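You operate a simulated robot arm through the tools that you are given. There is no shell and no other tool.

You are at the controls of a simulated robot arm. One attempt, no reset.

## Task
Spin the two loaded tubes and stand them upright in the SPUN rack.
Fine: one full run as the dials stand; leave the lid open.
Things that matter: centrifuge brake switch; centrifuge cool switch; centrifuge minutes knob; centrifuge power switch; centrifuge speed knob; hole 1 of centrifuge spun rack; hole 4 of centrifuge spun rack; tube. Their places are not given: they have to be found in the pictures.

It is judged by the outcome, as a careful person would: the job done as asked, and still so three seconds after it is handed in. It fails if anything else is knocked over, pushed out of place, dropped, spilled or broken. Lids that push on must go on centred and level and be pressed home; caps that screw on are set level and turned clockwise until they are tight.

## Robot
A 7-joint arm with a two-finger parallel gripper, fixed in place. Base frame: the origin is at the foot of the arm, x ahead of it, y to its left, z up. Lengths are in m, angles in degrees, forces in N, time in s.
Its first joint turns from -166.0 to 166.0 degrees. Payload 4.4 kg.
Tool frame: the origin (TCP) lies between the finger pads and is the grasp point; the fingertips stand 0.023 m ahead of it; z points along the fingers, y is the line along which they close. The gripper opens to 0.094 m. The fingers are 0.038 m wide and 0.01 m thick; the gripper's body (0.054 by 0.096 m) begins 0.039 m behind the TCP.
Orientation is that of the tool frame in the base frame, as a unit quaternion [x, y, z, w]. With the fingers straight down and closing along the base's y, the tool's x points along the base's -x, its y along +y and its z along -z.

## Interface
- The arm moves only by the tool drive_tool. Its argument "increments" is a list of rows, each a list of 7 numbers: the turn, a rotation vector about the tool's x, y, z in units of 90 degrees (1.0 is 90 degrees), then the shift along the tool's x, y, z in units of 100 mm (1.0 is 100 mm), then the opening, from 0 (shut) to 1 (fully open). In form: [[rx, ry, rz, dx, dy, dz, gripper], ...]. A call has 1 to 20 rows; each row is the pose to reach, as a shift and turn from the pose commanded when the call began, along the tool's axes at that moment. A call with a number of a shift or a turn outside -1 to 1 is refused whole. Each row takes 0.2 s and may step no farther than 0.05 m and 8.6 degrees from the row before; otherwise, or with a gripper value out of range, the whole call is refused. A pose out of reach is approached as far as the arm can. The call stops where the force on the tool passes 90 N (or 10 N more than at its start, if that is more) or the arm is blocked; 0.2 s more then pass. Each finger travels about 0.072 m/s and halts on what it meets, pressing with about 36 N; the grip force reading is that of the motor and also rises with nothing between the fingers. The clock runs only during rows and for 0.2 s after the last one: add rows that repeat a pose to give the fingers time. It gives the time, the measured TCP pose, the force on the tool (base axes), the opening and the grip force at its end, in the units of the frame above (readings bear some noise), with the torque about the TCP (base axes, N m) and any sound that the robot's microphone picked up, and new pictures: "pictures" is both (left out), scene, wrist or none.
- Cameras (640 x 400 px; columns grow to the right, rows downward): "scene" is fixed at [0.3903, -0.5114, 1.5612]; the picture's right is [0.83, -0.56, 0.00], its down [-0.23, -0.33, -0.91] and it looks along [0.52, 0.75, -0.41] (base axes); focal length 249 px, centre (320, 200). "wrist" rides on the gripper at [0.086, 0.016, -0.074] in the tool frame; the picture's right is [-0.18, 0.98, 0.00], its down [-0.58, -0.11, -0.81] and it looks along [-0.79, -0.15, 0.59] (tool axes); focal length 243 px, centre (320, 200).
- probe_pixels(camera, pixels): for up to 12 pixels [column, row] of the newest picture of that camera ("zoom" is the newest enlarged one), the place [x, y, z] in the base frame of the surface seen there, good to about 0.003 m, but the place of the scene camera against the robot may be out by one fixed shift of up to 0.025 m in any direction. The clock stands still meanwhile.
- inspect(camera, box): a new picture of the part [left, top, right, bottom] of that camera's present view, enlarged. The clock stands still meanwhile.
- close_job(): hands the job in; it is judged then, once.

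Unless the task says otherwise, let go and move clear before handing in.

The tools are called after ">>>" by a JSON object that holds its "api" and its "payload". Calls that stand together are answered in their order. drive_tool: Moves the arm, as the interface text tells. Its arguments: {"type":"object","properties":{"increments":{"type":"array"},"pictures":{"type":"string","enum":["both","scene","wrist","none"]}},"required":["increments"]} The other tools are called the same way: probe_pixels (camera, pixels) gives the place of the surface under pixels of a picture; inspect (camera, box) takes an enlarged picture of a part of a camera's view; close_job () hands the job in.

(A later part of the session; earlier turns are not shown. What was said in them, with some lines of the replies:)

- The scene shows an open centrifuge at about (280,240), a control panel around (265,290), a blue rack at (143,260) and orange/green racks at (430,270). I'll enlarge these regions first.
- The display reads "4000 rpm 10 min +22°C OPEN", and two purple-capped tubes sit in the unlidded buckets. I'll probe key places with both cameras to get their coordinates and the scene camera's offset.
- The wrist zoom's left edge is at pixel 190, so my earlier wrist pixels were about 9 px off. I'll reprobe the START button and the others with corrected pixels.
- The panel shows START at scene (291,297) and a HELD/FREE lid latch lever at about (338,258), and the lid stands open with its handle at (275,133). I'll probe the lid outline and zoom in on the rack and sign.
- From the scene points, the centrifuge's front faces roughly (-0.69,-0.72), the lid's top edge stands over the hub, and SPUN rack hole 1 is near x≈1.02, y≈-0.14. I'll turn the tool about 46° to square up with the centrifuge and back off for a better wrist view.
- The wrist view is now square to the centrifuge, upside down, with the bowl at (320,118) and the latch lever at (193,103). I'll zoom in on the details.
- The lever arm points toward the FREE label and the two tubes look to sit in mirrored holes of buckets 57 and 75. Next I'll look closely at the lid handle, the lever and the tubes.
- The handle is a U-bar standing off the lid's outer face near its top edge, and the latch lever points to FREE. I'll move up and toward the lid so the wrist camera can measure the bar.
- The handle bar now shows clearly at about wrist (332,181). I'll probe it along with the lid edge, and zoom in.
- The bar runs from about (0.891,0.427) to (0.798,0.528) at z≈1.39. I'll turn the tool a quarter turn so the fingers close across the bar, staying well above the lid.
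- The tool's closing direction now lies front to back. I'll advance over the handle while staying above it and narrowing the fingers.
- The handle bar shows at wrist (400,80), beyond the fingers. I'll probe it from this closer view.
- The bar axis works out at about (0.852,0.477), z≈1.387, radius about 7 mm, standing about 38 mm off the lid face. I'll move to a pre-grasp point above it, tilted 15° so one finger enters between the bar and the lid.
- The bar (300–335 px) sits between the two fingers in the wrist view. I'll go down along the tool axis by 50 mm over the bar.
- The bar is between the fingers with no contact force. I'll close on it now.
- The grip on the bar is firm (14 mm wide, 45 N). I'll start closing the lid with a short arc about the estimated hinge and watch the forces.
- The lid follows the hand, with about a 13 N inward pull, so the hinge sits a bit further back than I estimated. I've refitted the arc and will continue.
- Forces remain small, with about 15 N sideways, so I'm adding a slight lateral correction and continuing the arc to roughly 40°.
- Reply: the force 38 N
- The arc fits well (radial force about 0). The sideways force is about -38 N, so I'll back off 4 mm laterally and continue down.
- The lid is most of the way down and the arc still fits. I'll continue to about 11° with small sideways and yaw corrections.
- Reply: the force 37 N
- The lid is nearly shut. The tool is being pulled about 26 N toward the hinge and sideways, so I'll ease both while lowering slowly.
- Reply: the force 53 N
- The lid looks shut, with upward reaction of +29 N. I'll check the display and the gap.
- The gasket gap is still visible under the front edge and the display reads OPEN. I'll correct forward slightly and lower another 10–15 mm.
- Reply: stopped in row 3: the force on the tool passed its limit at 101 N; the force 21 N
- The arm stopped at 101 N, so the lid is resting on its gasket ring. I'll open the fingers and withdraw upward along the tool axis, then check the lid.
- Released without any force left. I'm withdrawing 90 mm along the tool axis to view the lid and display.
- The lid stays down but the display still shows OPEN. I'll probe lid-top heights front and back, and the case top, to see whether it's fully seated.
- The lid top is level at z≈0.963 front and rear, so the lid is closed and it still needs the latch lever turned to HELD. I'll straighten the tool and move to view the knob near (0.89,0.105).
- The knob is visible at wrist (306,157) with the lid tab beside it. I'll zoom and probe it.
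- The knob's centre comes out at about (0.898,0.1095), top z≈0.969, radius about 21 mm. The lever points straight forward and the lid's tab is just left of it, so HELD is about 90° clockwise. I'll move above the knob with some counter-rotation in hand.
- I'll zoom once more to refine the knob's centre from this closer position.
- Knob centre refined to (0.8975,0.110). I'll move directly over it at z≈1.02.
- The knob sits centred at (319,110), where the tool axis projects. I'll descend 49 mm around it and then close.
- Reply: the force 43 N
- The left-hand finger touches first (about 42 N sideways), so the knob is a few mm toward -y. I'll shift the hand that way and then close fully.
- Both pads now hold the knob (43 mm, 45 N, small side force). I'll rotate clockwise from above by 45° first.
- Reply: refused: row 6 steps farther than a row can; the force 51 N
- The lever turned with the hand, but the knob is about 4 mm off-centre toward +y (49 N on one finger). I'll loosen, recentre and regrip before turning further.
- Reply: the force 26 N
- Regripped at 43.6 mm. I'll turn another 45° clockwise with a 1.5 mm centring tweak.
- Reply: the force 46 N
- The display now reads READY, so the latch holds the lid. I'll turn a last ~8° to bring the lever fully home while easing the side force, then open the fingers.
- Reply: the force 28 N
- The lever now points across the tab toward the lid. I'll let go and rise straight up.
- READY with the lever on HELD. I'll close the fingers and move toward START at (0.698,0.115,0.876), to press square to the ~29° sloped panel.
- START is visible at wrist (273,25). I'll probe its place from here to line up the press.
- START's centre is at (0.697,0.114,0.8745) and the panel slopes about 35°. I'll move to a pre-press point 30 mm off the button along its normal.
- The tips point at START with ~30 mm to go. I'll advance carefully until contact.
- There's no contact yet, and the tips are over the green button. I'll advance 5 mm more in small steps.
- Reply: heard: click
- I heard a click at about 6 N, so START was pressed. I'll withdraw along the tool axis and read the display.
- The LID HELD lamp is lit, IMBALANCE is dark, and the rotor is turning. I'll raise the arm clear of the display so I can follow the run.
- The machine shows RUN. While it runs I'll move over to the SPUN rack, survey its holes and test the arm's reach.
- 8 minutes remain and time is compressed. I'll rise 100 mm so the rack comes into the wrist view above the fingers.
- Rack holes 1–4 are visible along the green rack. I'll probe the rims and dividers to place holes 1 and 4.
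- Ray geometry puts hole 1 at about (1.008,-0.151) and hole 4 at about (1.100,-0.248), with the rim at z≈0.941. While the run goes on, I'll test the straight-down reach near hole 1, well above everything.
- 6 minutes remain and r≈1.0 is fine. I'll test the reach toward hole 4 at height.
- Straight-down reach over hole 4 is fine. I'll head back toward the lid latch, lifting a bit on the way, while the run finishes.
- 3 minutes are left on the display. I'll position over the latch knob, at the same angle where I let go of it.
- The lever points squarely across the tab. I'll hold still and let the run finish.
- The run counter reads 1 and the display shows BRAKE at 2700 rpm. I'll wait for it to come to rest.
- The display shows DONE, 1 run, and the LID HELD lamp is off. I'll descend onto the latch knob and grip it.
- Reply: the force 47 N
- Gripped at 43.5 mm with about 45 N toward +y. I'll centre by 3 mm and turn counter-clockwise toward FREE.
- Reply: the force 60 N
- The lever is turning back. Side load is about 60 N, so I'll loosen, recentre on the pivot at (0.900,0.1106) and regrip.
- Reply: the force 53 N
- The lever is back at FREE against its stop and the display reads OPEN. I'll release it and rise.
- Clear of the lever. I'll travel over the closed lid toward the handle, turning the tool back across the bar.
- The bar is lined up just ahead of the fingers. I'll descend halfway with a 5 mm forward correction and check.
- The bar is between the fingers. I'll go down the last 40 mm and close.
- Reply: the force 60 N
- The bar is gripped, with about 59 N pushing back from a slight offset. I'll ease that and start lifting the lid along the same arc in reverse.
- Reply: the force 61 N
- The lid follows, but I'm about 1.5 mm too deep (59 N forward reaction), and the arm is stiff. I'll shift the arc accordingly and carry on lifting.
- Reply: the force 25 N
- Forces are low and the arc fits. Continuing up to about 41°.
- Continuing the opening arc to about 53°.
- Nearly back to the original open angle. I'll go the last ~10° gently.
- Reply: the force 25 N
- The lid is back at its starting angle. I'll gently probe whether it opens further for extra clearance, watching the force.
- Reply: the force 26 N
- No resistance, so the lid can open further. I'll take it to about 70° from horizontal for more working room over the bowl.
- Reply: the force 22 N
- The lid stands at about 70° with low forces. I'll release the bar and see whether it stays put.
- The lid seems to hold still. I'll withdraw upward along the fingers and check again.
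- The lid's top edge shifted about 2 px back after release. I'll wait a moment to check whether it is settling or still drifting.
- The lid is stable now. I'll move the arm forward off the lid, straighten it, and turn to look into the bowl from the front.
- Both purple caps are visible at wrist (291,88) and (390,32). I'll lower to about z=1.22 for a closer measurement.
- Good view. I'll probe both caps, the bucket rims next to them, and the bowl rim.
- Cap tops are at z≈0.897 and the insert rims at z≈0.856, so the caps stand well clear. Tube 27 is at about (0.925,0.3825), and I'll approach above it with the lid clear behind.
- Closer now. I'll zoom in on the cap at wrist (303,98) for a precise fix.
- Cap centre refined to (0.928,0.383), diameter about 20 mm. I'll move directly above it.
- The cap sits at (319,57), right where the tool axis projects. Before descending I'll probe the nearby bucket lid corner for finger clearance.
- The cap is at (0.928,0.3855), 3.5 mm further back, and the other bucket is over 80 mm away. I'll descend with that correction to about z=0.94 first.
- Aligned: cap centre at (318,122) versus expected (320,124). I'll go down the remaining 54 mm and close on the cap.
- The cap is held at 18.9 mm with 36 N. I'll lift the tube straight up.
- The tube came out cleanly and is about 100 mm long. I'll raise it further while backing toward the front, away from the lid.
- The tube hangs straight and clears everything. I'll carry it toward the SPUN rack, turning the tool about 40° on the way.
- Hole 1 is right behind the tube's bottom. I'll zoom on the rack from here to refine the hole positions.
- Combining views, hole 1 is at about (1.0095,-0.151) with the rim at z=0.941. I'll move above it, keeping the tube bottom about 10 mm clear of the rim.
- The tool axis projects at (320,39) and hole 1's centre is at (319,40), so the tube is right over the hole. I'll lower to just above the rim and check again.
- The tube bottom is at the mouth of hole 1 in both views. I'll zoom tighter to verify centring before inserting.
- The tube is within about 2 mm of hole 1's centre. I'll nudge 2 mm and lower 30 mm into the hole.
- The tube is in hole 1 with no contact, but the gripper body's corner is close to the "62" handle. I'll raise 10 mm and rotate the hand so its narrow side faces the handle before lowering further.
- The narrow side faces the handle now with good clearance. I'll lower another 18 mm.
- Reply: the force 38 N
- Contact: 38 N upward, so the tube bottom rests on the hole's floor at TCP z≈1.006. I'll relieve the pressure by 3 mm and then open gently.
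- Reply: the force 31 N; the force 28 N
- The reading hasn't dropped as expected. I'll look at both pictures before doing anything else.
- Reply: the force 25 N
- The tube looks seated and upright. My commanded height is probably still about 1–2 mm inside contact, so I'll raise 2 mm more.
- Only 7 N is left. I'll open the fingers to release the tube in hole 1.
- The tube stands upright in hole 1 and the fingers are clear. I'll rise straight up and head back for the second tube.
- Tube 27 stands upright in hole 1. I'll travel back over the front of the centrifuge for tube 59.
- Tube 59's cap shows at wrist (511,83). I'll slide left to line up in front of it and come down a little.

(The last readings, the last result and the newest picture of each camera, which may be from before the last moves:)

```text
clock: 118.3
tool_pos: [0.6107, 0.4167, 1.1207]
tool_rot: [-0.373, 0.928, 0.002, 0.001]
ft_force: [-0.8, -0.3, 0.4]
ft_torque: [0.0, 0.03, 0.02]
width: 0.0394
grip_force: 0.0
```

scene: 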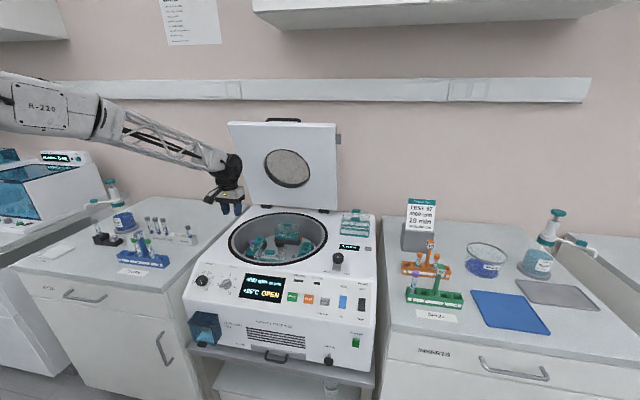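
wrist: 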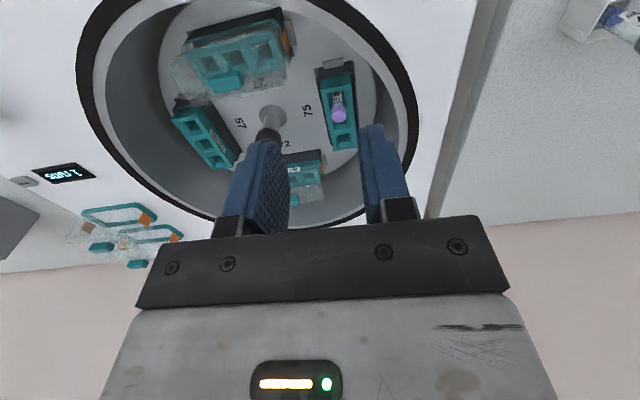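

The second cap is at wrist (339,113). I'll zoom and probe it for an accurate centre.

>>> {"api": "inspect", "payload": {"camera": "wrist", "box": [300, 60, 380, 160]}}

>>> {"api": "probe_pixels", "payload": {"camera": "wrist", "pixels": [[339, 110], [339, 115], [339, 119], [335, 114], [343, 115], [345, 135], [327, 80]]}}

```text
4.00 times, centred on (340, 110) of wrist
```

zoom: 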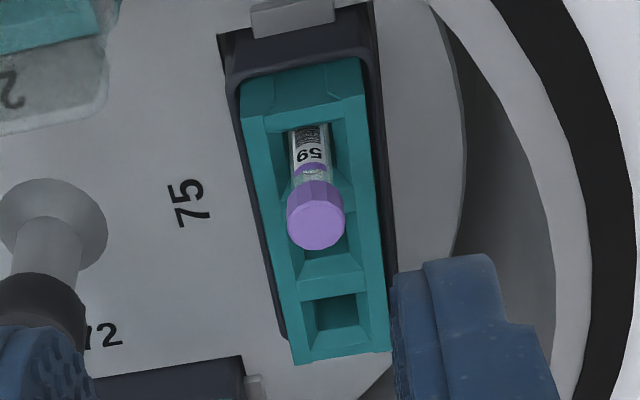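

```text
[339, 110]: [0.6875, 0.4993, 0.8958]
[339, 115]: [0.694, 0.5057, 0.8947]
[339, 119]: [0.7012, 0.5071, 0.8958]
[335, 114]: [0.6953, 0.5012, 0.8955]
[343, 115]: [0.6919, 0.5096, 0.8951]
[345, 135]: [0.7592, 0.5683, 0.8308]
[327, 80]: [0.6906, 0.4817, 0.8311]
```

Cap centre of tube 59 is about (0.6945,0.504). I'll move over it.

>>> {"api": "drive_tool", "payload": {"increments": [[0, 0, 0, -0.4, 0.02, 0.1, 0.42], [0, 0, 0, -0.8, 0.04, 0.2, 0.42], [0, 0, 0, -1.0, 0.05, 0.5, 0.42]], "pictures": "none"}}

>>> {"api": "drive_tool", "payload": {"increments": [[0, 0, 0, -0.1, 0, 0.2, 0.42], [0, 0, 0, -0.209, 0, 0.45, 0.42], [0, 0, 0, -0.209, 0, 0.45, 0.42]], "pictures": "wrist"}}

>>> {"api": "inspect", "payload": {"camera": "wrist", "box": [270, 10, 370, 110]}}

```text
clock: 119.1
tool_pos: [0.6793, 0.4892, 1.0706]
tool_rot: [-0.373, 0.928, 0.002, 0.002]
ft_force: [-0.2, 0.5, 0.5]
ft_torque: [-0.02, 0.0, -0.03]
width: 0.0396
grip_force: 0.0
```

```text
clock: 119.9
tool_pos: [0.6934, 0.5026, 1.0249]
tool_rot: [-0.373, 0.928, 0.002, 0.001]
ft_force: [0.3, 1.0, -0.1]
ft_torque: [-0.04, 0.01, -0.01]
width: 0.0395
grip_force: 0.1
```

wrist: 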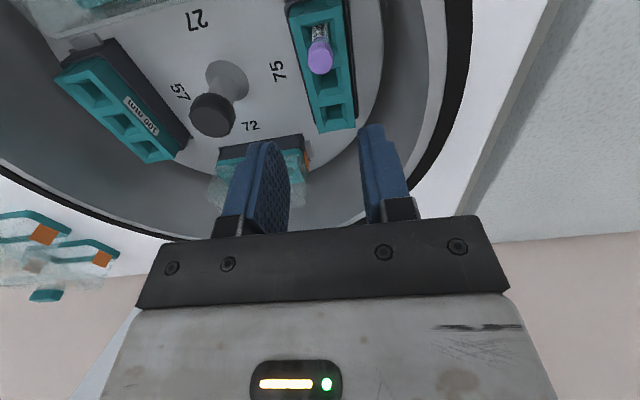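

```text
4.00 times, centred on (320, 60) of wrist
```

zoom: 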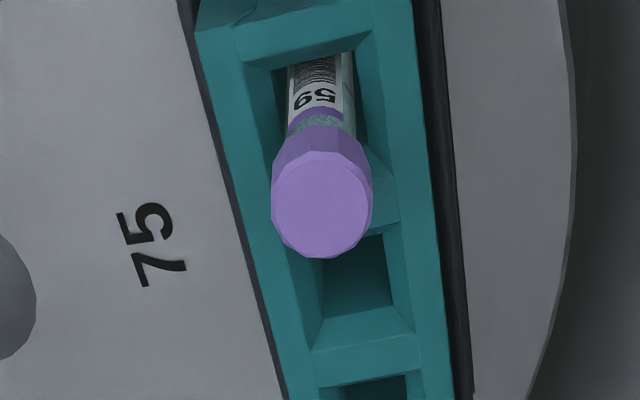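

The cap centre is at (320,61) versus the axis at (320,56), so I need 4 mm further back. I'll correct this and descend.

>>> {"api": "drive_tool", "payload": {"increments": [[0, 0, 0, -0.039, 0, 0.3, 0.42], [0, 0, 0, -0.039, 0, 0.6, 0.42], [0, 0, 0, -0.039, 0, 0.85, 0.42]], "pictures": "wrist"}}

```text
clock: 120.7
tool_pos: [0.6973, 0.5061, 0.9412]
tool_rot: [-0.373, 0.928, 0.003, 0.002]
ft_force: [-0.1, -0.2, 0.2]
ft_torque: [-0.01, -0.03, 0.04]
width: 0.0394
grip_force: 0.1
```

wrist: 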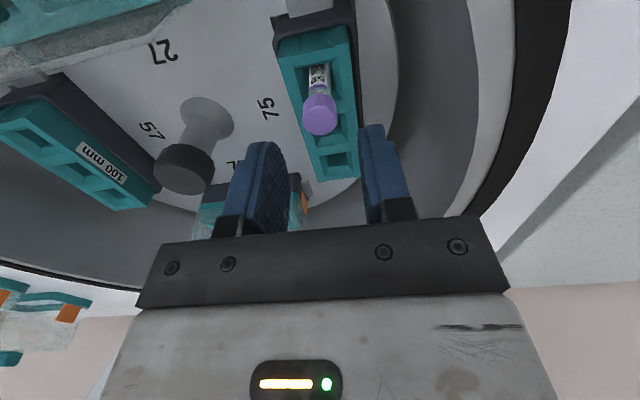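

Aligned, with the cap at (320,120). I'll go down the last 55 mm and close on it.

>>> {"api": "drive_tool", "payload": {"increments": [[0, 0, 0, 0, 0, 0.2, 0.42], [0, 0, 0, 0, 0, 0.4, 0.42], [0, 0, 0, 0, 0, 0.55, 0.42], [0, 0, 0, 0, 0, 0.55, 0.25], [0, 0, 0, 0, 0, 0.55, 0.1], [0, 0, 0, 0, 0, 0.55, 0.1]], "pictures": "wrist"}}

```text
clock: 122.1
tool_pos: [0.6965, 0.506, 0.8865]
tool_rot: [-0.373, 0.928, 0.002, 0.001]
ft_force: [-0.4, 0.5, -0.6]
ft_torque: [0.01, 0.05, 0.03]
width: 0.0188
grip_force: 36.0
```

wrist: 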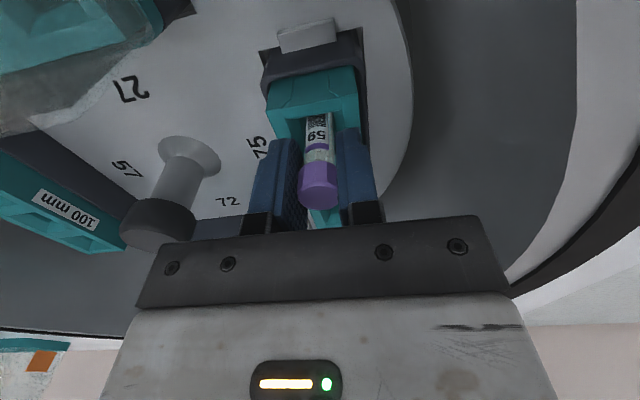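

The cap is held (18.8 mm, 36 N). I'll lift tube 59 straight up.

>>> {"api": "drive_tool", "payload": {"increments": [[0, 0, 0, 0, 0, -0.08, 0.1], [0, 0, 0, 0, 0, -0.2, 0.1], [0, 0, 0, 0, 0, -0.4, 0.1], [0, 0, 0, 0, 0, -0.6, 0.1], [0, 0, 0, 0, 0, -0.8, 0.1], [0, 0, 0, 0, 0, -1.0, 0.1]], "pictures": "none"}}

>>> {"api": "drive_tool", "payload": {"increments": [[0, 0, 0, 0, 0, -0.3, 0.1], [0, 0, 0, 0, 0, -0.6, 0.1], [0, 0, 0, 0, 0, -1.0, 0.1]], "pictures": "both"}}

```text
clock: 123.5
tool_pos: [0.6974, 0.5067, 0.9851]
tool_rot: [-0.373, 0.928, 0.003, 0.001]
ft_force: [0.4, -0.9, 0.1]
ft_torque: [-0.02, -0.02, 0.0]
width: 0.0189
grip_force: 35.9
```

```text
clock: 124.3
tool_pos: [0.6952, 0.5042, 1.0865]
tool_rot: [-0.373, 0.928, 0.003, 0.0]
ft_force: [-0.6, -0.4, -0.7]
ft_torque: [0.0, 0.02, 0.0]
width: 0.0186
grip_force: 36.2
```

scene: 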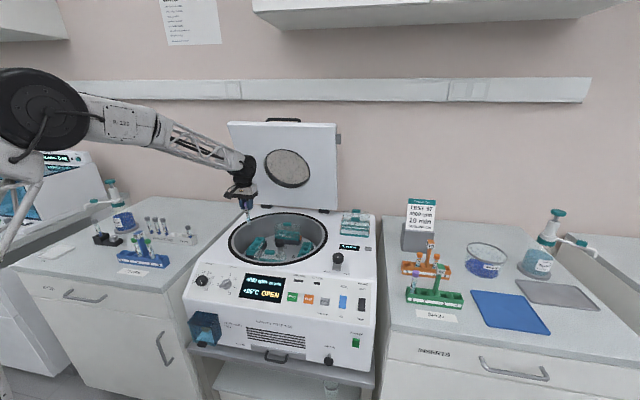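
wrist: 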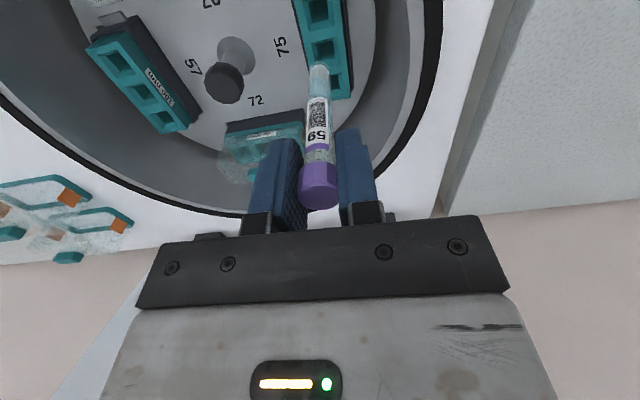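

Tube 59 is out and hanging straight. I'll pull toward the front and up, then carry it right toward the SPUN rack.

>>> {"api": "drive_tool", "payload": {"increments": [[0, 0, 0, 0.2, 0, -0.35, 0.1], [0, 0, 0, 0.5, 0, -0.7, 0.1], [0, 0, 0, 0.8, 0, -1.0, 0.1]], "pictures": "none"}}

>>> {"api": "drive_tool", "payload": {"increments": [[0, 0, 0, 0.1, -0.35, 0, 0.1], [0, 0, 0, 0.2, -0.7, 0, 0.1], [0, 0, 0, 0.26, -0.98, 0, 0.1]], "pictures": "none"}}

>>> {"api": "drive_tool", "payload": {"increments": [[0, 0, 0, 0.1, -0.35, 0, 0.1], [0, 0, 0, 0.2, -0.7, 0, 0.1], [0, 0, 0, 0.26, -0.98, 0, 0.1]], "pictures": "none"}}

>>> {"api": "drive_tool", "payload": {"increments": [[0, 0, 0, 0.1, -0.35, 0, 0.1], [0, 0, 0, 0.2, -0.7, 0, 0.1], [0, 0, 0, 0.26, -0.98, 0, 0.1]], "pictures": "both"}}

```text
clock: 125.1
tool_pos: [0.6388, 0.4477, 1.1859]
tool_rot: [-0.374, 0.927, 0.002, 0.0]
ft_force: [0.2, -0.5, -0.4]
ft_torque: [-0.01, -0.01, -0.01]
width: 0.0188
grip_force: 36.6
```

```text
clock: 125.9
tool_pos: [0.6888, 0.3597, 1.1857]
tool_rot: [-0.374, 0.927, 0.003, 0.001]
ft_force: [0.6, 0.6, -0.1]
ft_torque: [0.01, 0.04, -0.02]
width: 0.0188
grip_force: 36.0
```

```text
clock: 126.7
tool_pos: [0.737, 0.2733, 1.1851]
tool_rot: [-0.373, 0.928, 0.003, 0.0]
ft_force: [0.2, -0.5, 0.0]
ft_torque: [0.05, 0.01, -0.01]
width: 0.0187
grip_force: 36.3
```

```text
clock: 127.5
tool_pos: [0.7851, 0.1822, 1.1847]
tool_rot: [-0.373, 0.928, 0.002, 0.001]
ft_force: [-1.0, -1.1, -0.2]
ft_torque: [0.02, 0.02, 0.01]
width: 0.0187
grip_force: 35.7
```

scene: 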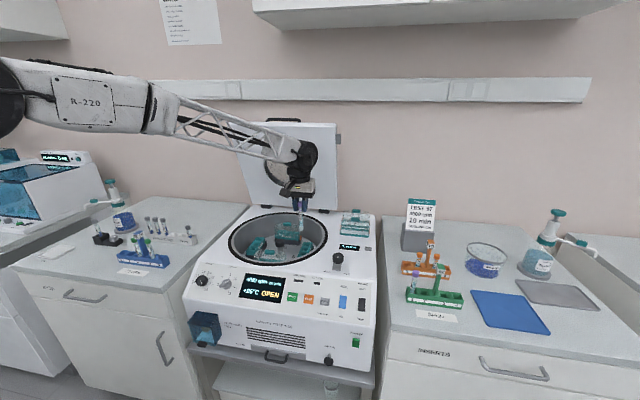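
wrist: 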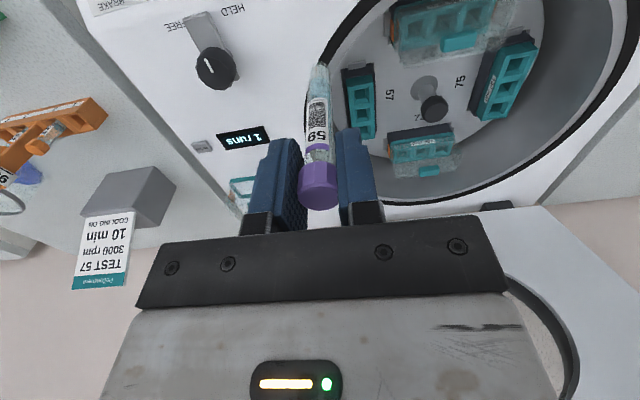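

>>> {"api": "drive_tool", "payload": {"increments": [[0, 0, 0, 0.1, -0.35, -0.1, 0.1], [0, 0, 0, 0.2, -0.7, -0.2, 0.1], [0, 0, 0, 0.3, -1.0, -0.3, 0.1]], "pictures": "none"}}

>>> {"api": "drive_tool", "payload": {"increments": [[0, 0, 0, 0.1, -0.35, 0, 0.1], [0, 0, 0, 0.2, -0.7, 0, 0.1], [0, 0, 0, 0.3, -1.0, 0, 0.1]], "pictures": "none"}}

>>> {"api": "drive_tool", "payload": {"increments": [[0, 0, 0, 0.1, -0.35, 0, 0.1], [0, 0, 0, 0.2, -0.7, 0, 0.1], [0, 0, 0, 0.3, -1.0, 0, 0.1]], "pictures": "both"}}

```text
clock: 128.3
tool_pos: [0.833, 0.0896, 1.2141]
tool_rot: [-0.373, 0.928, 0.003, 0.001]
ft_force: [0.5, 0.0, 0.6]
ft_torque: [0.01, 0.0, 0.01]
width: 0.0187
grip_force: 36.1
```

```text
clock: 129.1
tool_pos: [0.8816, -0.0037, 1.2132]
tool_rot: [-0.373, 0.928, 0.002, 0.001]
ft_force: [-0.5, -0.7, -0.3]
ft_torque: [0.01, -0.01, 0.0]
width: 0.0191
grip_force: 35.5
```

```text
clock: 129.9
tool_pos: [0.9271, -0.0959, 1.2146]
tool_rot: [-0.374, 0.928, 0.002, 0.001]
ft_force: [-0.1, 0.1, 0.6]
ft_torque: [-0.01, 0.04, 0.0]
width: 0.0188
grip_force: 35.5
```

scene: 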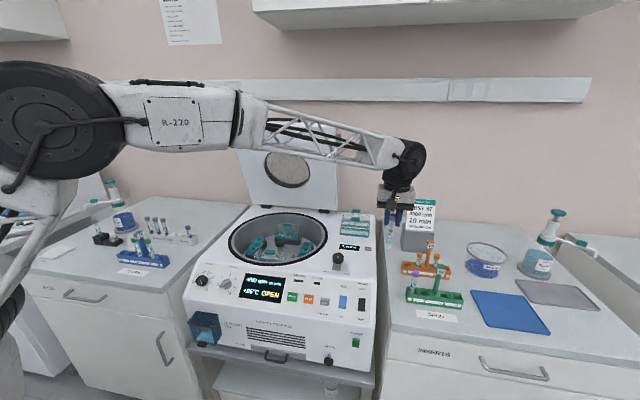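
wrist: 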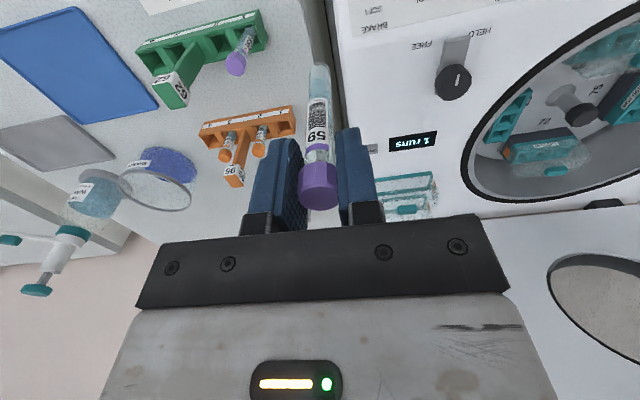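

From here I have a clear view of the rack: tube 27 in hole 1 at (245,45) and hole 4 near (155,47). I'll zoom and probe for hole 4.

>>> {"api": "inspect", "payload": {"camera": "wrist", "box": [130, 0, 280, 115]}}

>>> {"api": "probe_pixels", "payload": {"camera": "wrist", "pixels": [[140, 46], [150, 43], [160, 48], [165, 38], [155, 55], [172, 37], [200, 30], [215, 25], [266, 40], [258, 12], [145, 75], [172, 85]]}}

```text
3.48 times, centred on (205, 58) of wrist
```

zoom: 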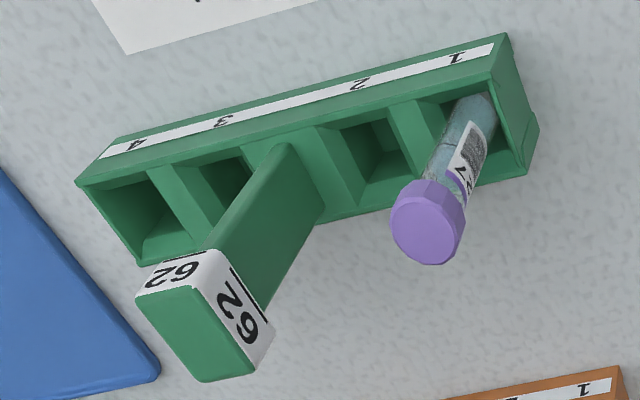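

```text
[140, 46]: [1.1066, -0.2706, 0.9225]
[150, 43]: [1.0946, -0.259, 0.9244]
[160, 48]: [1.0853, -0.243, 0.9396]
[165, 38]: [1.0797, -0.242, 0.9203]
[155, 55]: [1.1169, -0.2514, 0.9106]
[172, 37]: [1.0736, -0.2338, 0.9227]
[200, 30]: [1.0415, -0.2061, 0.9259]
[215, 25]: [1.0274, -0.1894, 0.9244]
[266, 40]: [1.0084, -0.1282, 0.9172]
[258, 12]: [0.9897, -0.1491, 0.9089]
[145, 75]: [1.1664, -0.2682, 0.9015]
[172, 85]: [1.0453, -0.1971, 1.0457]
```

Hole 4 works out at about (1.108,-0.247), consistent with the divider probe and hole 1's known position. Keeping the hand's long side along the rack leaves about 6 mm to the handle. I'll move over hole 4 at height.

>>> {"api": "drive_tool", "payload": {"increments": [[0, 0, 0, -0.04, -0.4, 0, 0.1], [0, 0, 0, -0.08, -0.8, 0, 0.1], [0, 0, 0, -0.1, -1.0, 0, 0.1]], "pictures": "none"}}

>>> {"api": "drive_tool", "payload": {"increments": [[0, 0, -0.005, -0.04, -0.4, 0, 0.1], [0, 0, -0.01, -0.08, -0.8, 0, 0.1], [0, 0, -0.01, -0.1, -1.0, 0, 0.1]], "pictures": "none"}}

```text
clock: 130.7
tool_pos: [1.0045, -0.1622, 1.2146]
tool_rot: [-0.373, 0.928, 0.002, 0.0]
ft_force: [-0.7, 0.5, 0.8]
ft_torque: [-0.01, -0.01, 0.01]
width: 0.0189
grip_force: 36.2
```

```text
clock: 131.5
tool_pos: [1.0822, -0.2272, 1.2125]
tool_rot: [-0.38, 0.925, 0.002, 0.001]
ft_force: [0.3, -0.6, -0.3]
ft_torque: [-0.02, -0.01, 0.02]
width: 0.0185
grip_force: 36.0
```

>>> {"api": "drive_tool", "payload": {"increments": [[0, 0, 0, -0.046, -0.324, 0.05, 0.1], [0, 0, 0, -0.046, -0.324, 0.4, 0.1], [0, 0, 0, -0.046, -0.324, 0.8, 0.1], [0, 0, 0, -0.046, -0.324, 1.0, 0.1]], "pictures": "both"}}

>>> {"api": "inspect", "payload": {"camera": "wrist", "box": [250, 0, 420, 130]}}

>>> {"api": "inspect", "payload": {"camera": "scene", "box": [395, 230, 485, 310]}}

```text
clock: 132.5
tool_pos: [1.1073, -0.2468, 1.1139]
tool_rot: [-0.38, 0.925, 0.003, 0.002]
ft_force: [-0.6, -0.4, 0.3]
ft_torque: [0.02, -0.02, 0.0]
width: 0.0185
grip_force: 35.8
```

scene: 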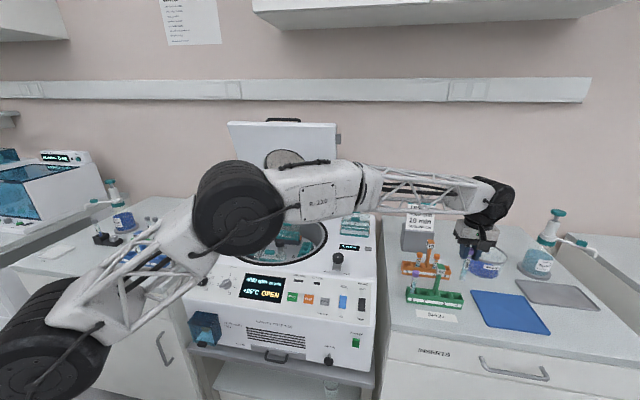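
wrist: 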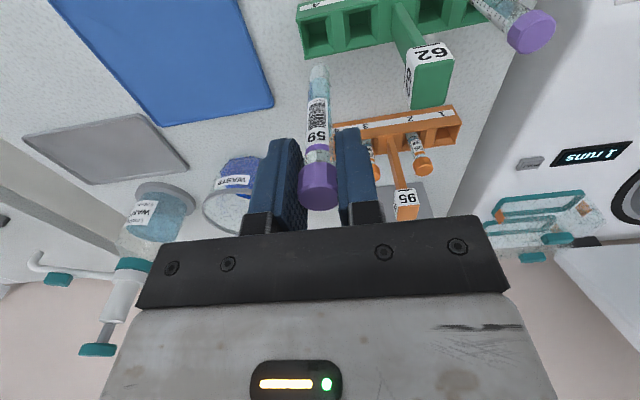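

```text
3.08 times, centred on (335, 65) of wrist
```

zoom: 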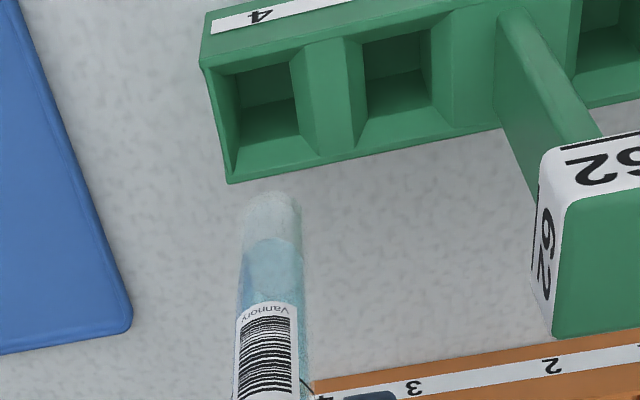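

```text
5.00 times, centred on (440, 270) of scene
```

zoom: 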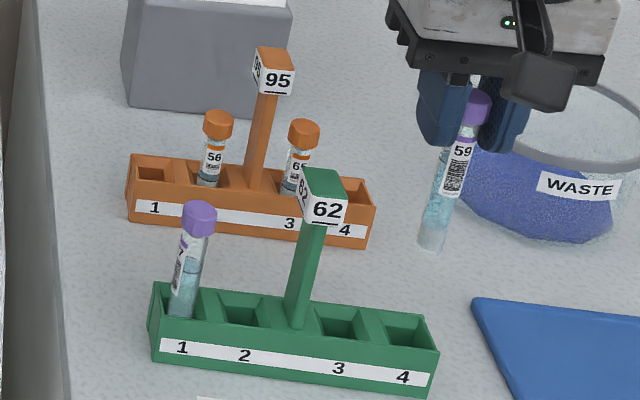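

I'll zoom tighter on hole 4 to judge centring before lowering.

>>> {"api": "inspect", "payload": {"camera": "wrist", "box": [285, 0, 365, 90]}}

>>> {"api": "probe_pixels", "payload": {"camera": "wrist", "pixels": [[299, 20], [300, 28], [303, 45], [306, 57], [320, 54], [335, 50], [326, 16], [333, 30], [312, 20], [337, 40], [301, 36], [334, 20]]}}

```text
4.44 times, centred on (325, 45) of wrist
```

zoom: 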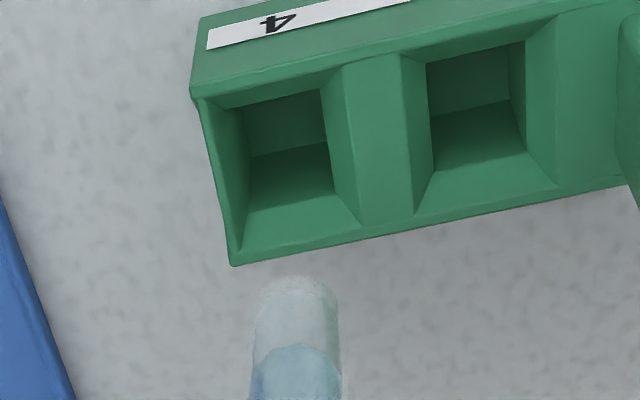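

```text
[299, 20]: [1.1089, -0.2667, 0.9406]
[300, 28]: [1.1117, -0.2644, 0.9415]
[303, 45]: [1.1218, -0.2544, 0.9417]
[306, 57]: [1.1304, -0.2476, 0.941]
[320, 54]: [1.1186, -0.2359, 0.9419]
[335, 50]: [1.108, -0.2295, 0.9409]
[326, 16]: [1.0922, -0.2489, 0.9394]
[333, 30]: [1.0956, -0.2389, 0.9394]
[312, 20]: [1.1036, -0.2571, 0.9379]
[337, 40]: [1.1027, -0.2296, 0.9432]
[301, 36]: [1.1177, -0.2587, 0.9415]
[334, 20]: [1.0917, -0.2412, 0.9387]
```

Rim probes put hole 4's centre at about (1.109,-0.247), within 1.5 mm of the tube. I'll lower until the tube is in the hole mouth, then check the gap to the handle.

>>> {"api": "drive_tool", "payload": {"increments": [[0, 0, 0, -0.01, -0.013, 0.2, 0.1], [0, 0, 0, -0.01, -0.013, 0.4, 0.1], [0, 0, 0, -0.01, -0.013, 0.6, 0.1]], "pictures": "both"}}

>>> {"api": "inspect", "payload": {"camera": "wrist", "box": [270, 10, 400, 130]}}

>>> {"api": "inspect", "payload": {"camera": "scene", "box": [400, 230, 490, 310]}}

```text
clock: 133.3
tool_pos: [1.1084, -0.2453, 1.0525]
tool_rot: [-0.38, 0.925, 0.001, 0.001]
ft_force: [0.5, -0.2, -0.2]
ft_torque: [-0.02, 0.01, 0.0]
width: 0.0185
grip_force: 36.2
```

scene: 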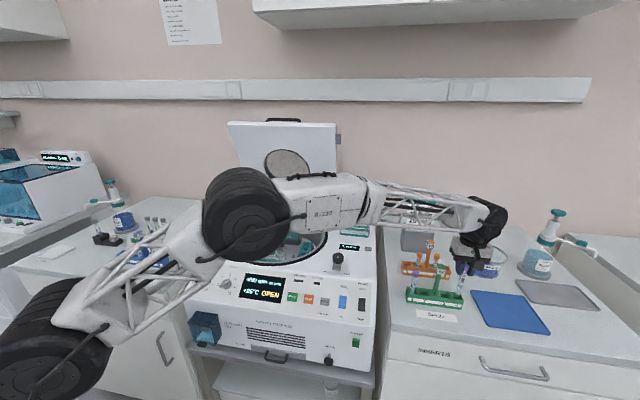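
wrist: 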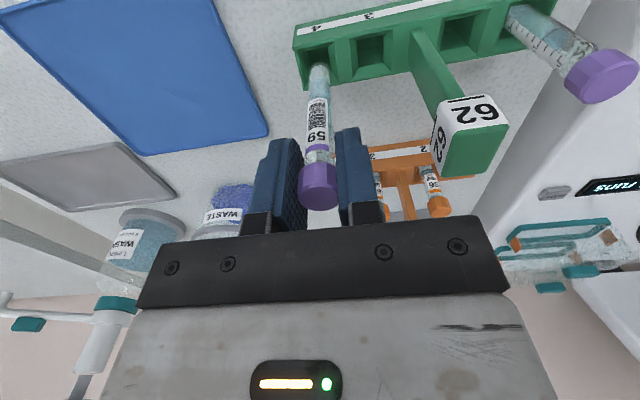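

```text
3.33 times, centred on (335, 70) of wrist
```

zoom: 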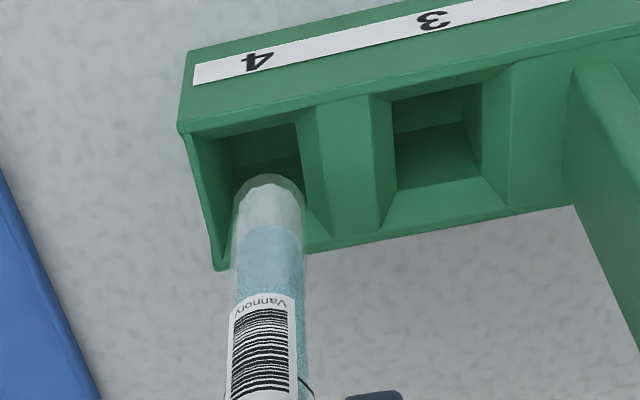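

```text
5.00 times, centred on (445, 270) of scene
```

zoom: 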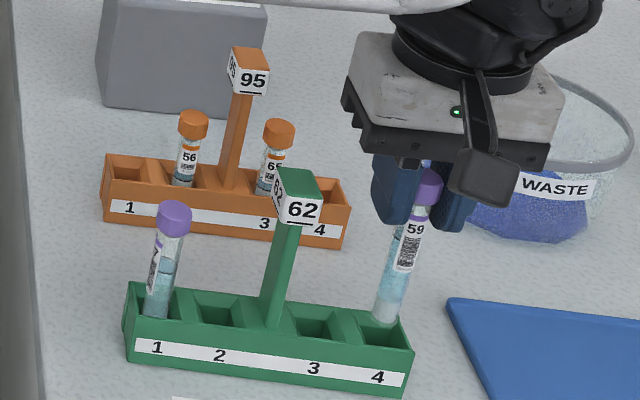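

The tube bottom is at hole 4's mouth. I'll probe the handle head and waste beaker rim to verify clearance for the last 45 mm.

>>> {"api": "probe_pixels", "payload": {"camera": "wrist", "pixels": [[436, 130], [434, 150], [445, 165], [470, 150], [500, 130], [475, 110], [230, 205], [215, 225], [195, 228], [440, 105], [380, 190], [438, 205]]}}

```text
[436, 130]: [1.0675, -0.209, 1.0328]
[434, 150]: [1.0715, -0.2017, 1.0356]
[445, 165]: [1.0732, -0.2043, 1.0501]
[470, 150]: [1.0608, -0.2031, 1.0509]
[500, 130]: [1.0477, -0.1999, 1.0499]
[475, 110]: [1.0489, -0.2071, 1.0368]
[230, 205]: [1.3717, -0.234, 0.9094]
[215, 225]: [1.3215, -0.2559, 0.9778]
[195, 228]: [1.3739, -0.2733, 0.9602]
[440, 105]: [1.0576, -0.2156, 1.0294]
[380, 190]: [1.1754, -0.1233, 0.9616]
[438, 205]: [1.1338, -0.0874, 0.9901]
```

Handle head's near face is at 7 mm from the hand's side and its top is only z≈1.05, so it's safe. I'll lower 38 mm into the hole.

>>> {"api": "drive_tool", "payload": {"increments": [[0, 0, 0, 0, 0, 0.1, 0.1], [0, 0, 0, 0, 0, 0.2, 0.1], [0, 0, 0, 0, 0, 0.3, 0.1], [0, 0, 0, 0, 0, 0.39, 0.1]], "pictures": "both"}}

>>> {"api": "inspect", "payload": {"camera": "scene", "box": [400, 230, 490, 310]}}

```text
clock: 134.3
tool_pos: [1.1099, -0.2455, 1.0145]
tool_rot: [-0.38, 0.925, 0.002, 0.001]
ft_force: [0.4, 0.0, 0.0]
ft_torque: [0.01, 0.02, -0.02]
width: 0.0189
grip_force: 36.1
```

scene: 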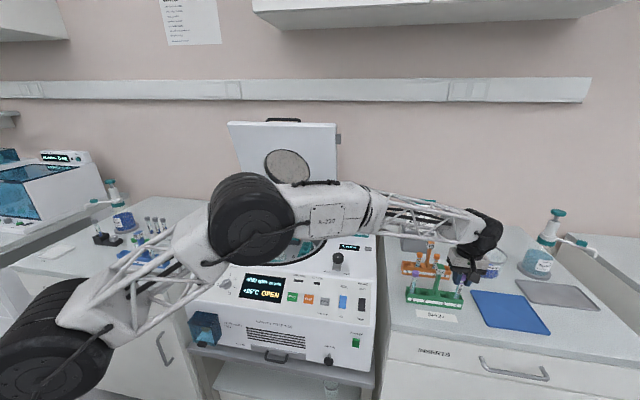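
wrist: 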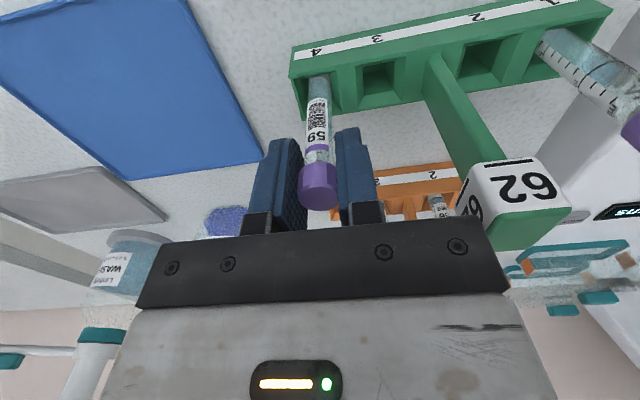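

```text
5.00 times, centred on (445, 270) of scene
```

zoom: 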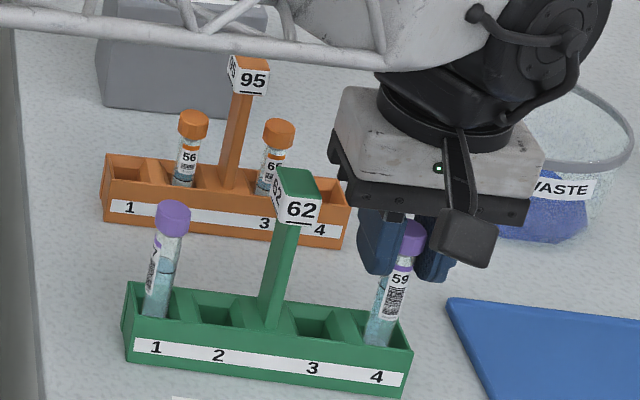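

Tube 59 is inside hole 4 with no side force. I'll lower the last few millimetres in small steps until it touches the floor.

>>> {"api": "drive_tool", "payload": {"increments": [[0, 0, 0, 0, 0, 0.03, 0.1], [0, 0, 0, 0, 0, 0.05, 0.1]], "pictures": "none"}}

>>> {"api": "drive_tool", "payload": {"increments": [[0, 0, 0, 0, 0, 0.012, 0.1]], "pictures": "none"}}

```text
clock: 134.9
tool_pos: [1.1095, -0.2458, 1.0092]
tool_rot: [-0.38, 0.925, 0.003, 0.001]
ft_force: [-0.2, -1.2, 0.1]
ft_torque: [0.02, -0.02, 0.02]
width: 0.0189
grip_force: 36.2
```

```text
clock: 135.3
tool_pos: [1.1087, -0.2463, 1.0083]
tool_rot: [-0.38, 0.925, 0.001, 0.002]
ft_force: [-0.9, -1.2, 3.3]
ft_torque: [-0.09, 0.05, -0.01]
width: 0.0186
grip_force: 36.3
```

First touch at 3 N, so the tube sits on the floor. I'll open the fingers.

>>> {"api": "drive_tool", "payload": {"increments": [[0, 0, 0, 0, 0, 0, 0.22], [0, 0, 0, 0, 0, 0, 0.3], [0, 0, 0, 0, 0, 0, 0.4], [0, 0, 0, 0, 0, 0, 0.4]], "pictures": "both"}}

>>> {"api": "inspect", "payload": {"camera": "wrist", "box": [260, 40, 400, 230]}}

>>> {"api": "inspect", "payload": {"camera": "scene", "box": [400, 230, 490, 310]}}

```text
clock: 136.3
tool_pos: [1.1091, -0.2457, 1.0083]
tool_rot: [-0.38, 0.925, 0.002, 0.001]
ft_force: [-0.2, -0.5, -0.3]
ft_torque: [0.0, 0.0, 0.01]
width: 0.0376
grip_force: 0.0
```

scene: 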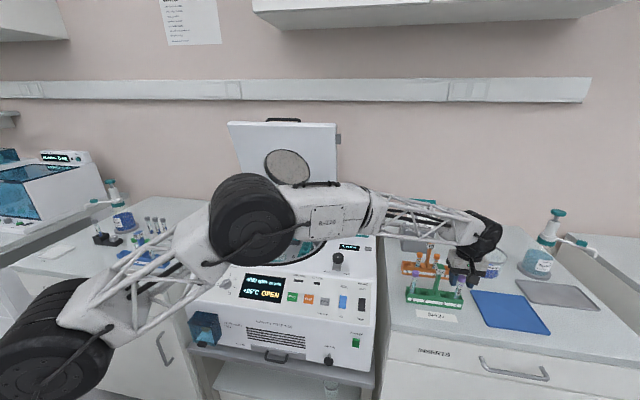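
wrist: 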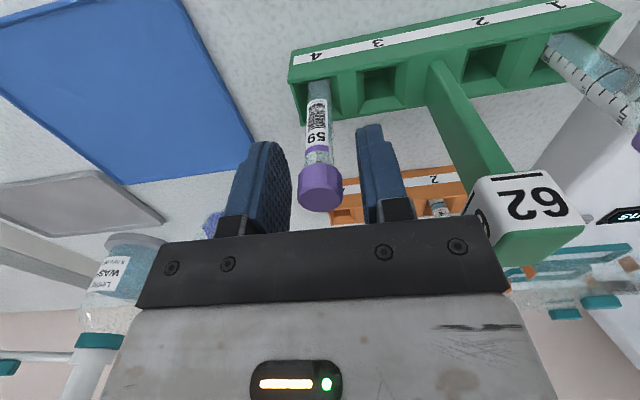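

```text
2.11 times, centred on (330, 135) of wrist
```

zoom: 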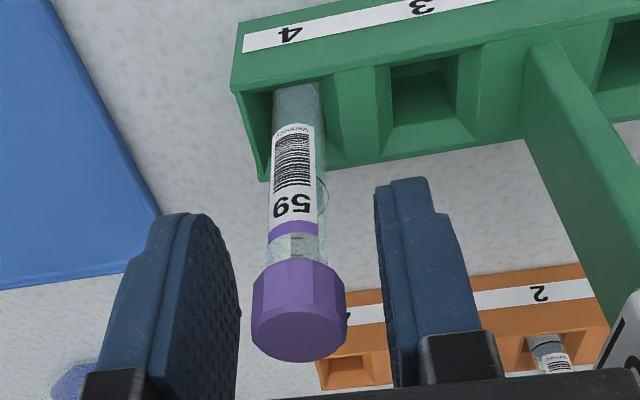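

```text
5.00 times, centred on (445, 270) of scene
```

zoom: 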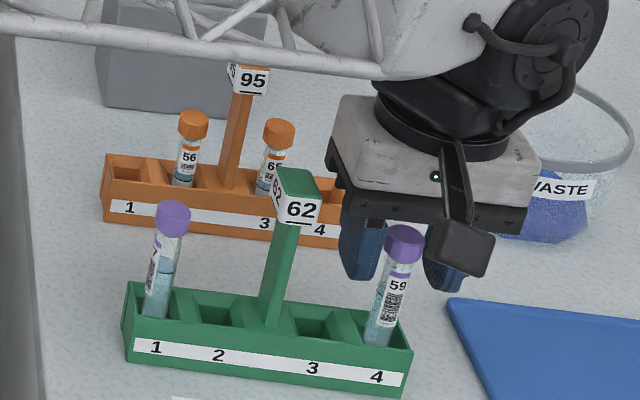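

Tube 59 stands upright in hole 4. I'll rise straight up and retreat the way I came.

>>> {"api": "drive_tool", "payload": {"increments": [[0, 0, 0, 0, 0, -0.25, 0.4], [0, 0, 0, 0, 0, -0.6, 0.4], [0, 0, 0, 0, 0, -1.0, 0.4]], "pictures": "none"}}

>>> {"api": "drive_tool", "payload": {"increments": [[0, 0, 0, 0, 0, -0.4, 0.4], [0, 0, 0, 0.1, 0.3, -0.8, 0.4], [0, 0, 0, 0.2, 0.7, -1.0, 0.4], [0, 0, 0, 0.3, 1.0, -1.0, 0.4]], "pictures": "none"}}

>>> {"api": "drive_tool", "payload": {"increments": [[0, 0, 0, 0.3, 0.3, 0, 0.4], [0, 0, 0, 0.6, 0.6, 0, 0.4], [0, 0, 0, 1.0, 0.8, 0, 0.4]], "pictures": "both"}}

>>> {"api": "inspect", "payload": {"camera": "scene", "box": [395, 220, 485, 320]}}

>>> {"api": "inspect", "payload": {"camera": "scene", "box": [180, 110, 390, 370]}}

```text
clock: 137.1
tool_pos: [1.1089, -0.2445, 1.1064]
tool_rot: [-0.381, 0.925, 0.002, 0.0]
ft_force: [0.0, 0.3, -0.6]
ft_torque: [0.0, 0.05, -0.02]
width: 0.0378
grip_force: 0.2
```

```text
refused: row 2 steps farther than a row can; nothing moved
```

```text
clock: 137.9
tool_pos: [0.9821, -0.2593, 1.1077]
tool_rot: [-0.38, 0.925, 0.002, 0.001]
ft_force: [0.2, 0.0, -1.0]
ft_torque: [0.01, -0.01, 0.01]
width: 0.0375
grip_force: 0.0
```

scene: 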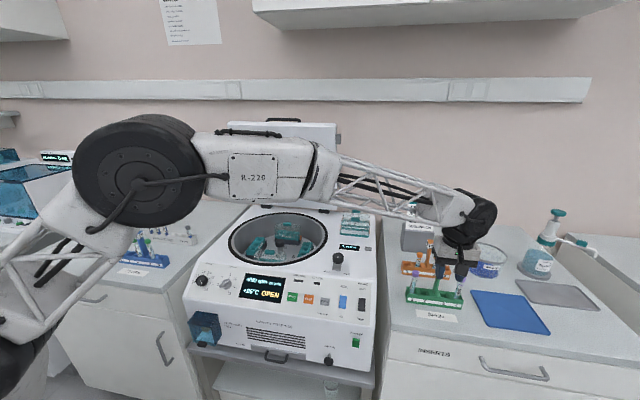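
wrist: 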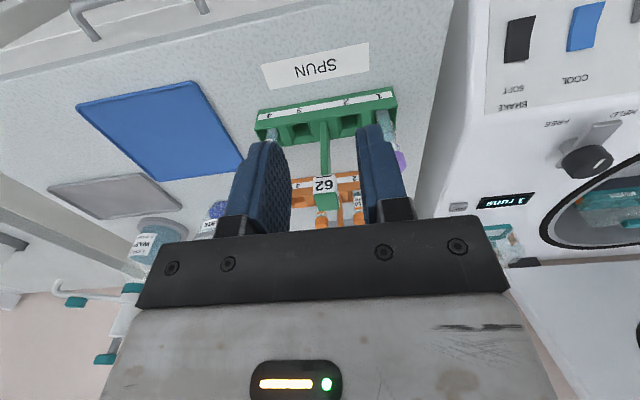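

```text
4.00 times, centred on (440, 270) of scene
```

zoom: 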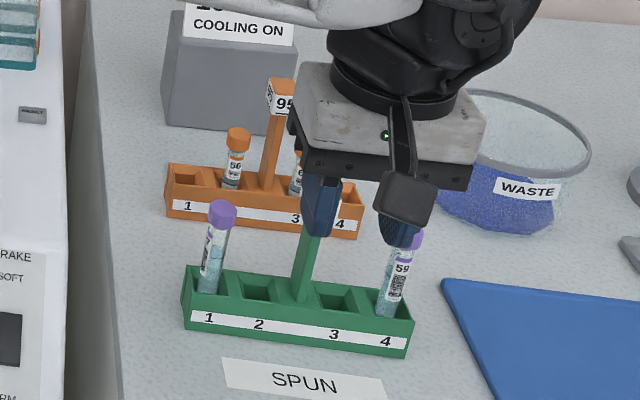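

```text
1.54 times, centred on (285, 240) of scene
```

zoom: 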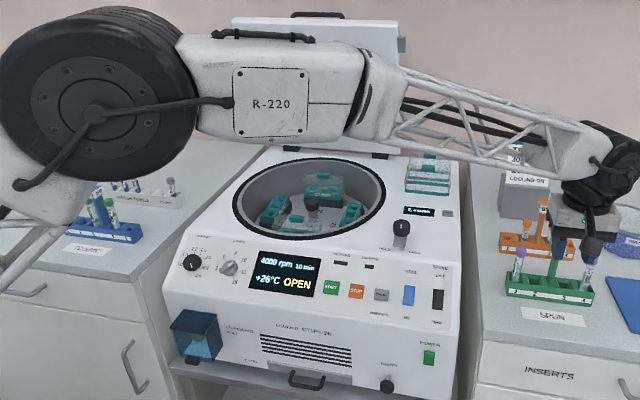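

One call was refused, but the other passed safely above the rack and both tubes still stand. I'll raise the arm and back well away.

>>> {"api": "drive_tool", "payload": {"increments": [[0, 0, 0, 0.1, 0, -0.35, 0.4], [0, 0, 0, 0.2, 0, -0.7, 0.4], [0, 0, 0, 0.3, 0, -1.0, 0.4]], "pictures": "none"}}

>>> {"api": "drive_tool", "payload": {"increments": [[0, 0, 0, 0.2, 0.35, -0.2, 0.4], [0, 0, 0, 0.4, 0.7, -0.4, 0.4], [0, 0, 0, 0.6, 1.0, -0.6, 0.4]], "pictures": "none"}}

>>> {"api": "drive_tool", "payload": {"increments": [[0, 0, 0, 0.2, 0.35, 0, 0.4], [0, 0, 0, 0.4, 0.7, 0, 0.4], [0, 0, 0, 0.6, 1.0, 0, 0.4]], "pictures": "both"}}

>>> {"api": "inspect", "payload": {"camera": "scene", "box": [395, 220, 485, 320]}}

>>> {"api": "inspect", "payload": {"camera": "scene", "box": [180, 190, 390, 320]}}

>>> {"api": "inspect", "payload": {"camera": "scene", "box": [215, 105, 355, 215]}}

```text
clock: 138.7
tool_pos: [0.9601, -0.2813, 1.2069]
tool_rot: [-0.38, 0.925, 0.002, 0.001]
ft_force: [0.2, -0.2, -1.2]
ft_torque: [0.03, 0.01, -0.01]
width: 0.0375
grip_force: 0.1
```

```text
clock: 139.5
tool_pos: [0.8477, -0.2512, 1.2661]
tool_rot: [-0.381, 0.925, 0.003, 0.0]
ft_force: [-0.1, 0.5, -1.3]
ft_torque: [0.04, 0.0, 0.0]
width: 0.0375
grip_force: 0.0
```

```text
clock: 140.3
tool_pos: [0.7344, -0.2234, 1.2682]
tool_rot: [-0.38, 0.925, 0.003, 0.001]
ft_force: [0.2, 0.7, 0.0]
ft_torque: [0.0, 0.02, -0.01]
width: 0.0376
grip_force: 0.1
```

scene: 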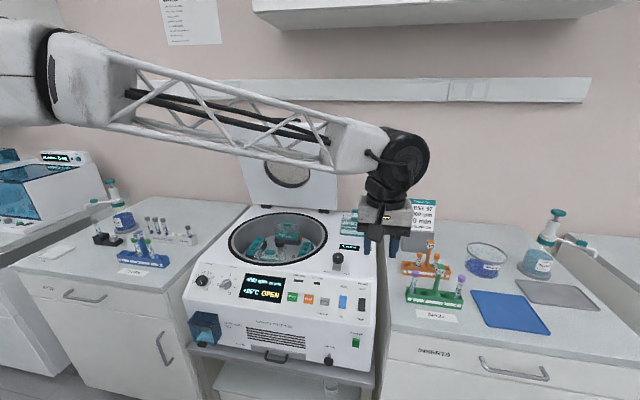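
wrist: 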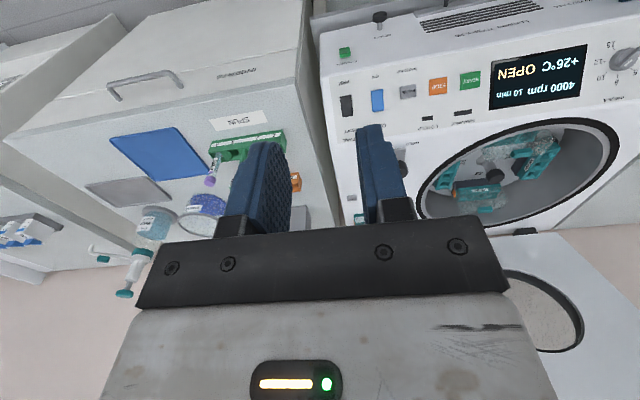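

```text
4.00 times, centred on (440, 270) of scene
```

zoom: 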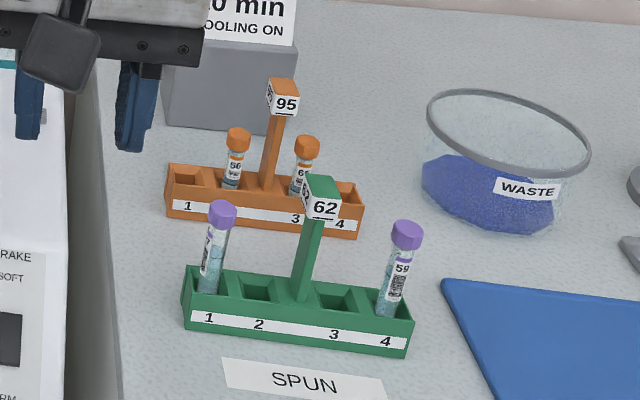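

```text
3.05 times, centred on (285, 255) of scene
```

zoom: 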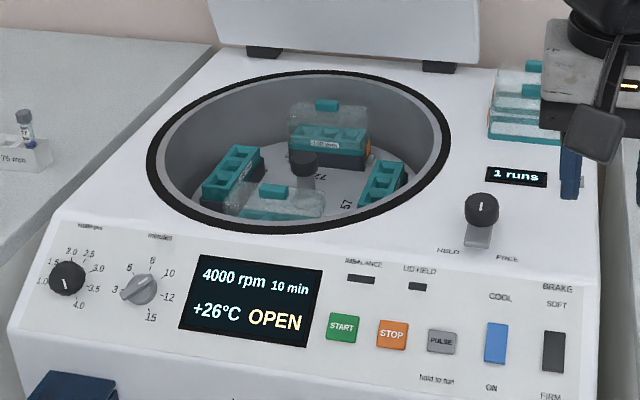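

```text
3.64 times, centred on (285, 160) of scene
```

zoom: 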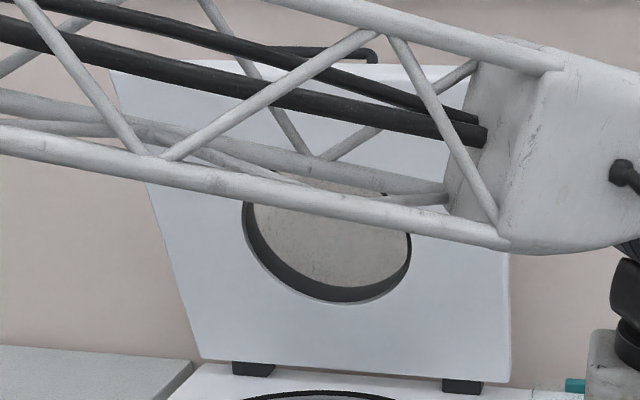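

Both spun tubes stand upright in holes 1 and 4 of the SPUN rack. The counter shows 1 run, the dials and switches are unchanged, the lid is open and steady, and the arm is clear. I'll hand the job in.

>>> {"api": "close_job", "payload": {}}

```text
The job is handed in.
```

The two loaded tubes were spun for one full run and now stand upright in the SPUN rack: tube 27 in hole 1 and tube 59 in hole 4. I've handed the job in; no verdict has come back yet.

- **Run:** I ran it on the existing dial settings, 4000 rpm for 10 minutes, although the TEST 57 sign beside the racks says 3000 rpm. The display counted it as 1 run and the imbalance lamp was dark each time I checked.
- **Settings:** I did not touch the speed, minutes, cool, brake or power controls.
- **Lid:** It is open and staying put, a few degrees wider than I found it. The latch lever is back at FREE.
- **Placing tube 27:** It touched the bottom of hole 1 at about 38 N. I eased off before letting go, and it looked undamaged.

I did not see anything else disturbed, and the arm was clear of everything when I handed in.
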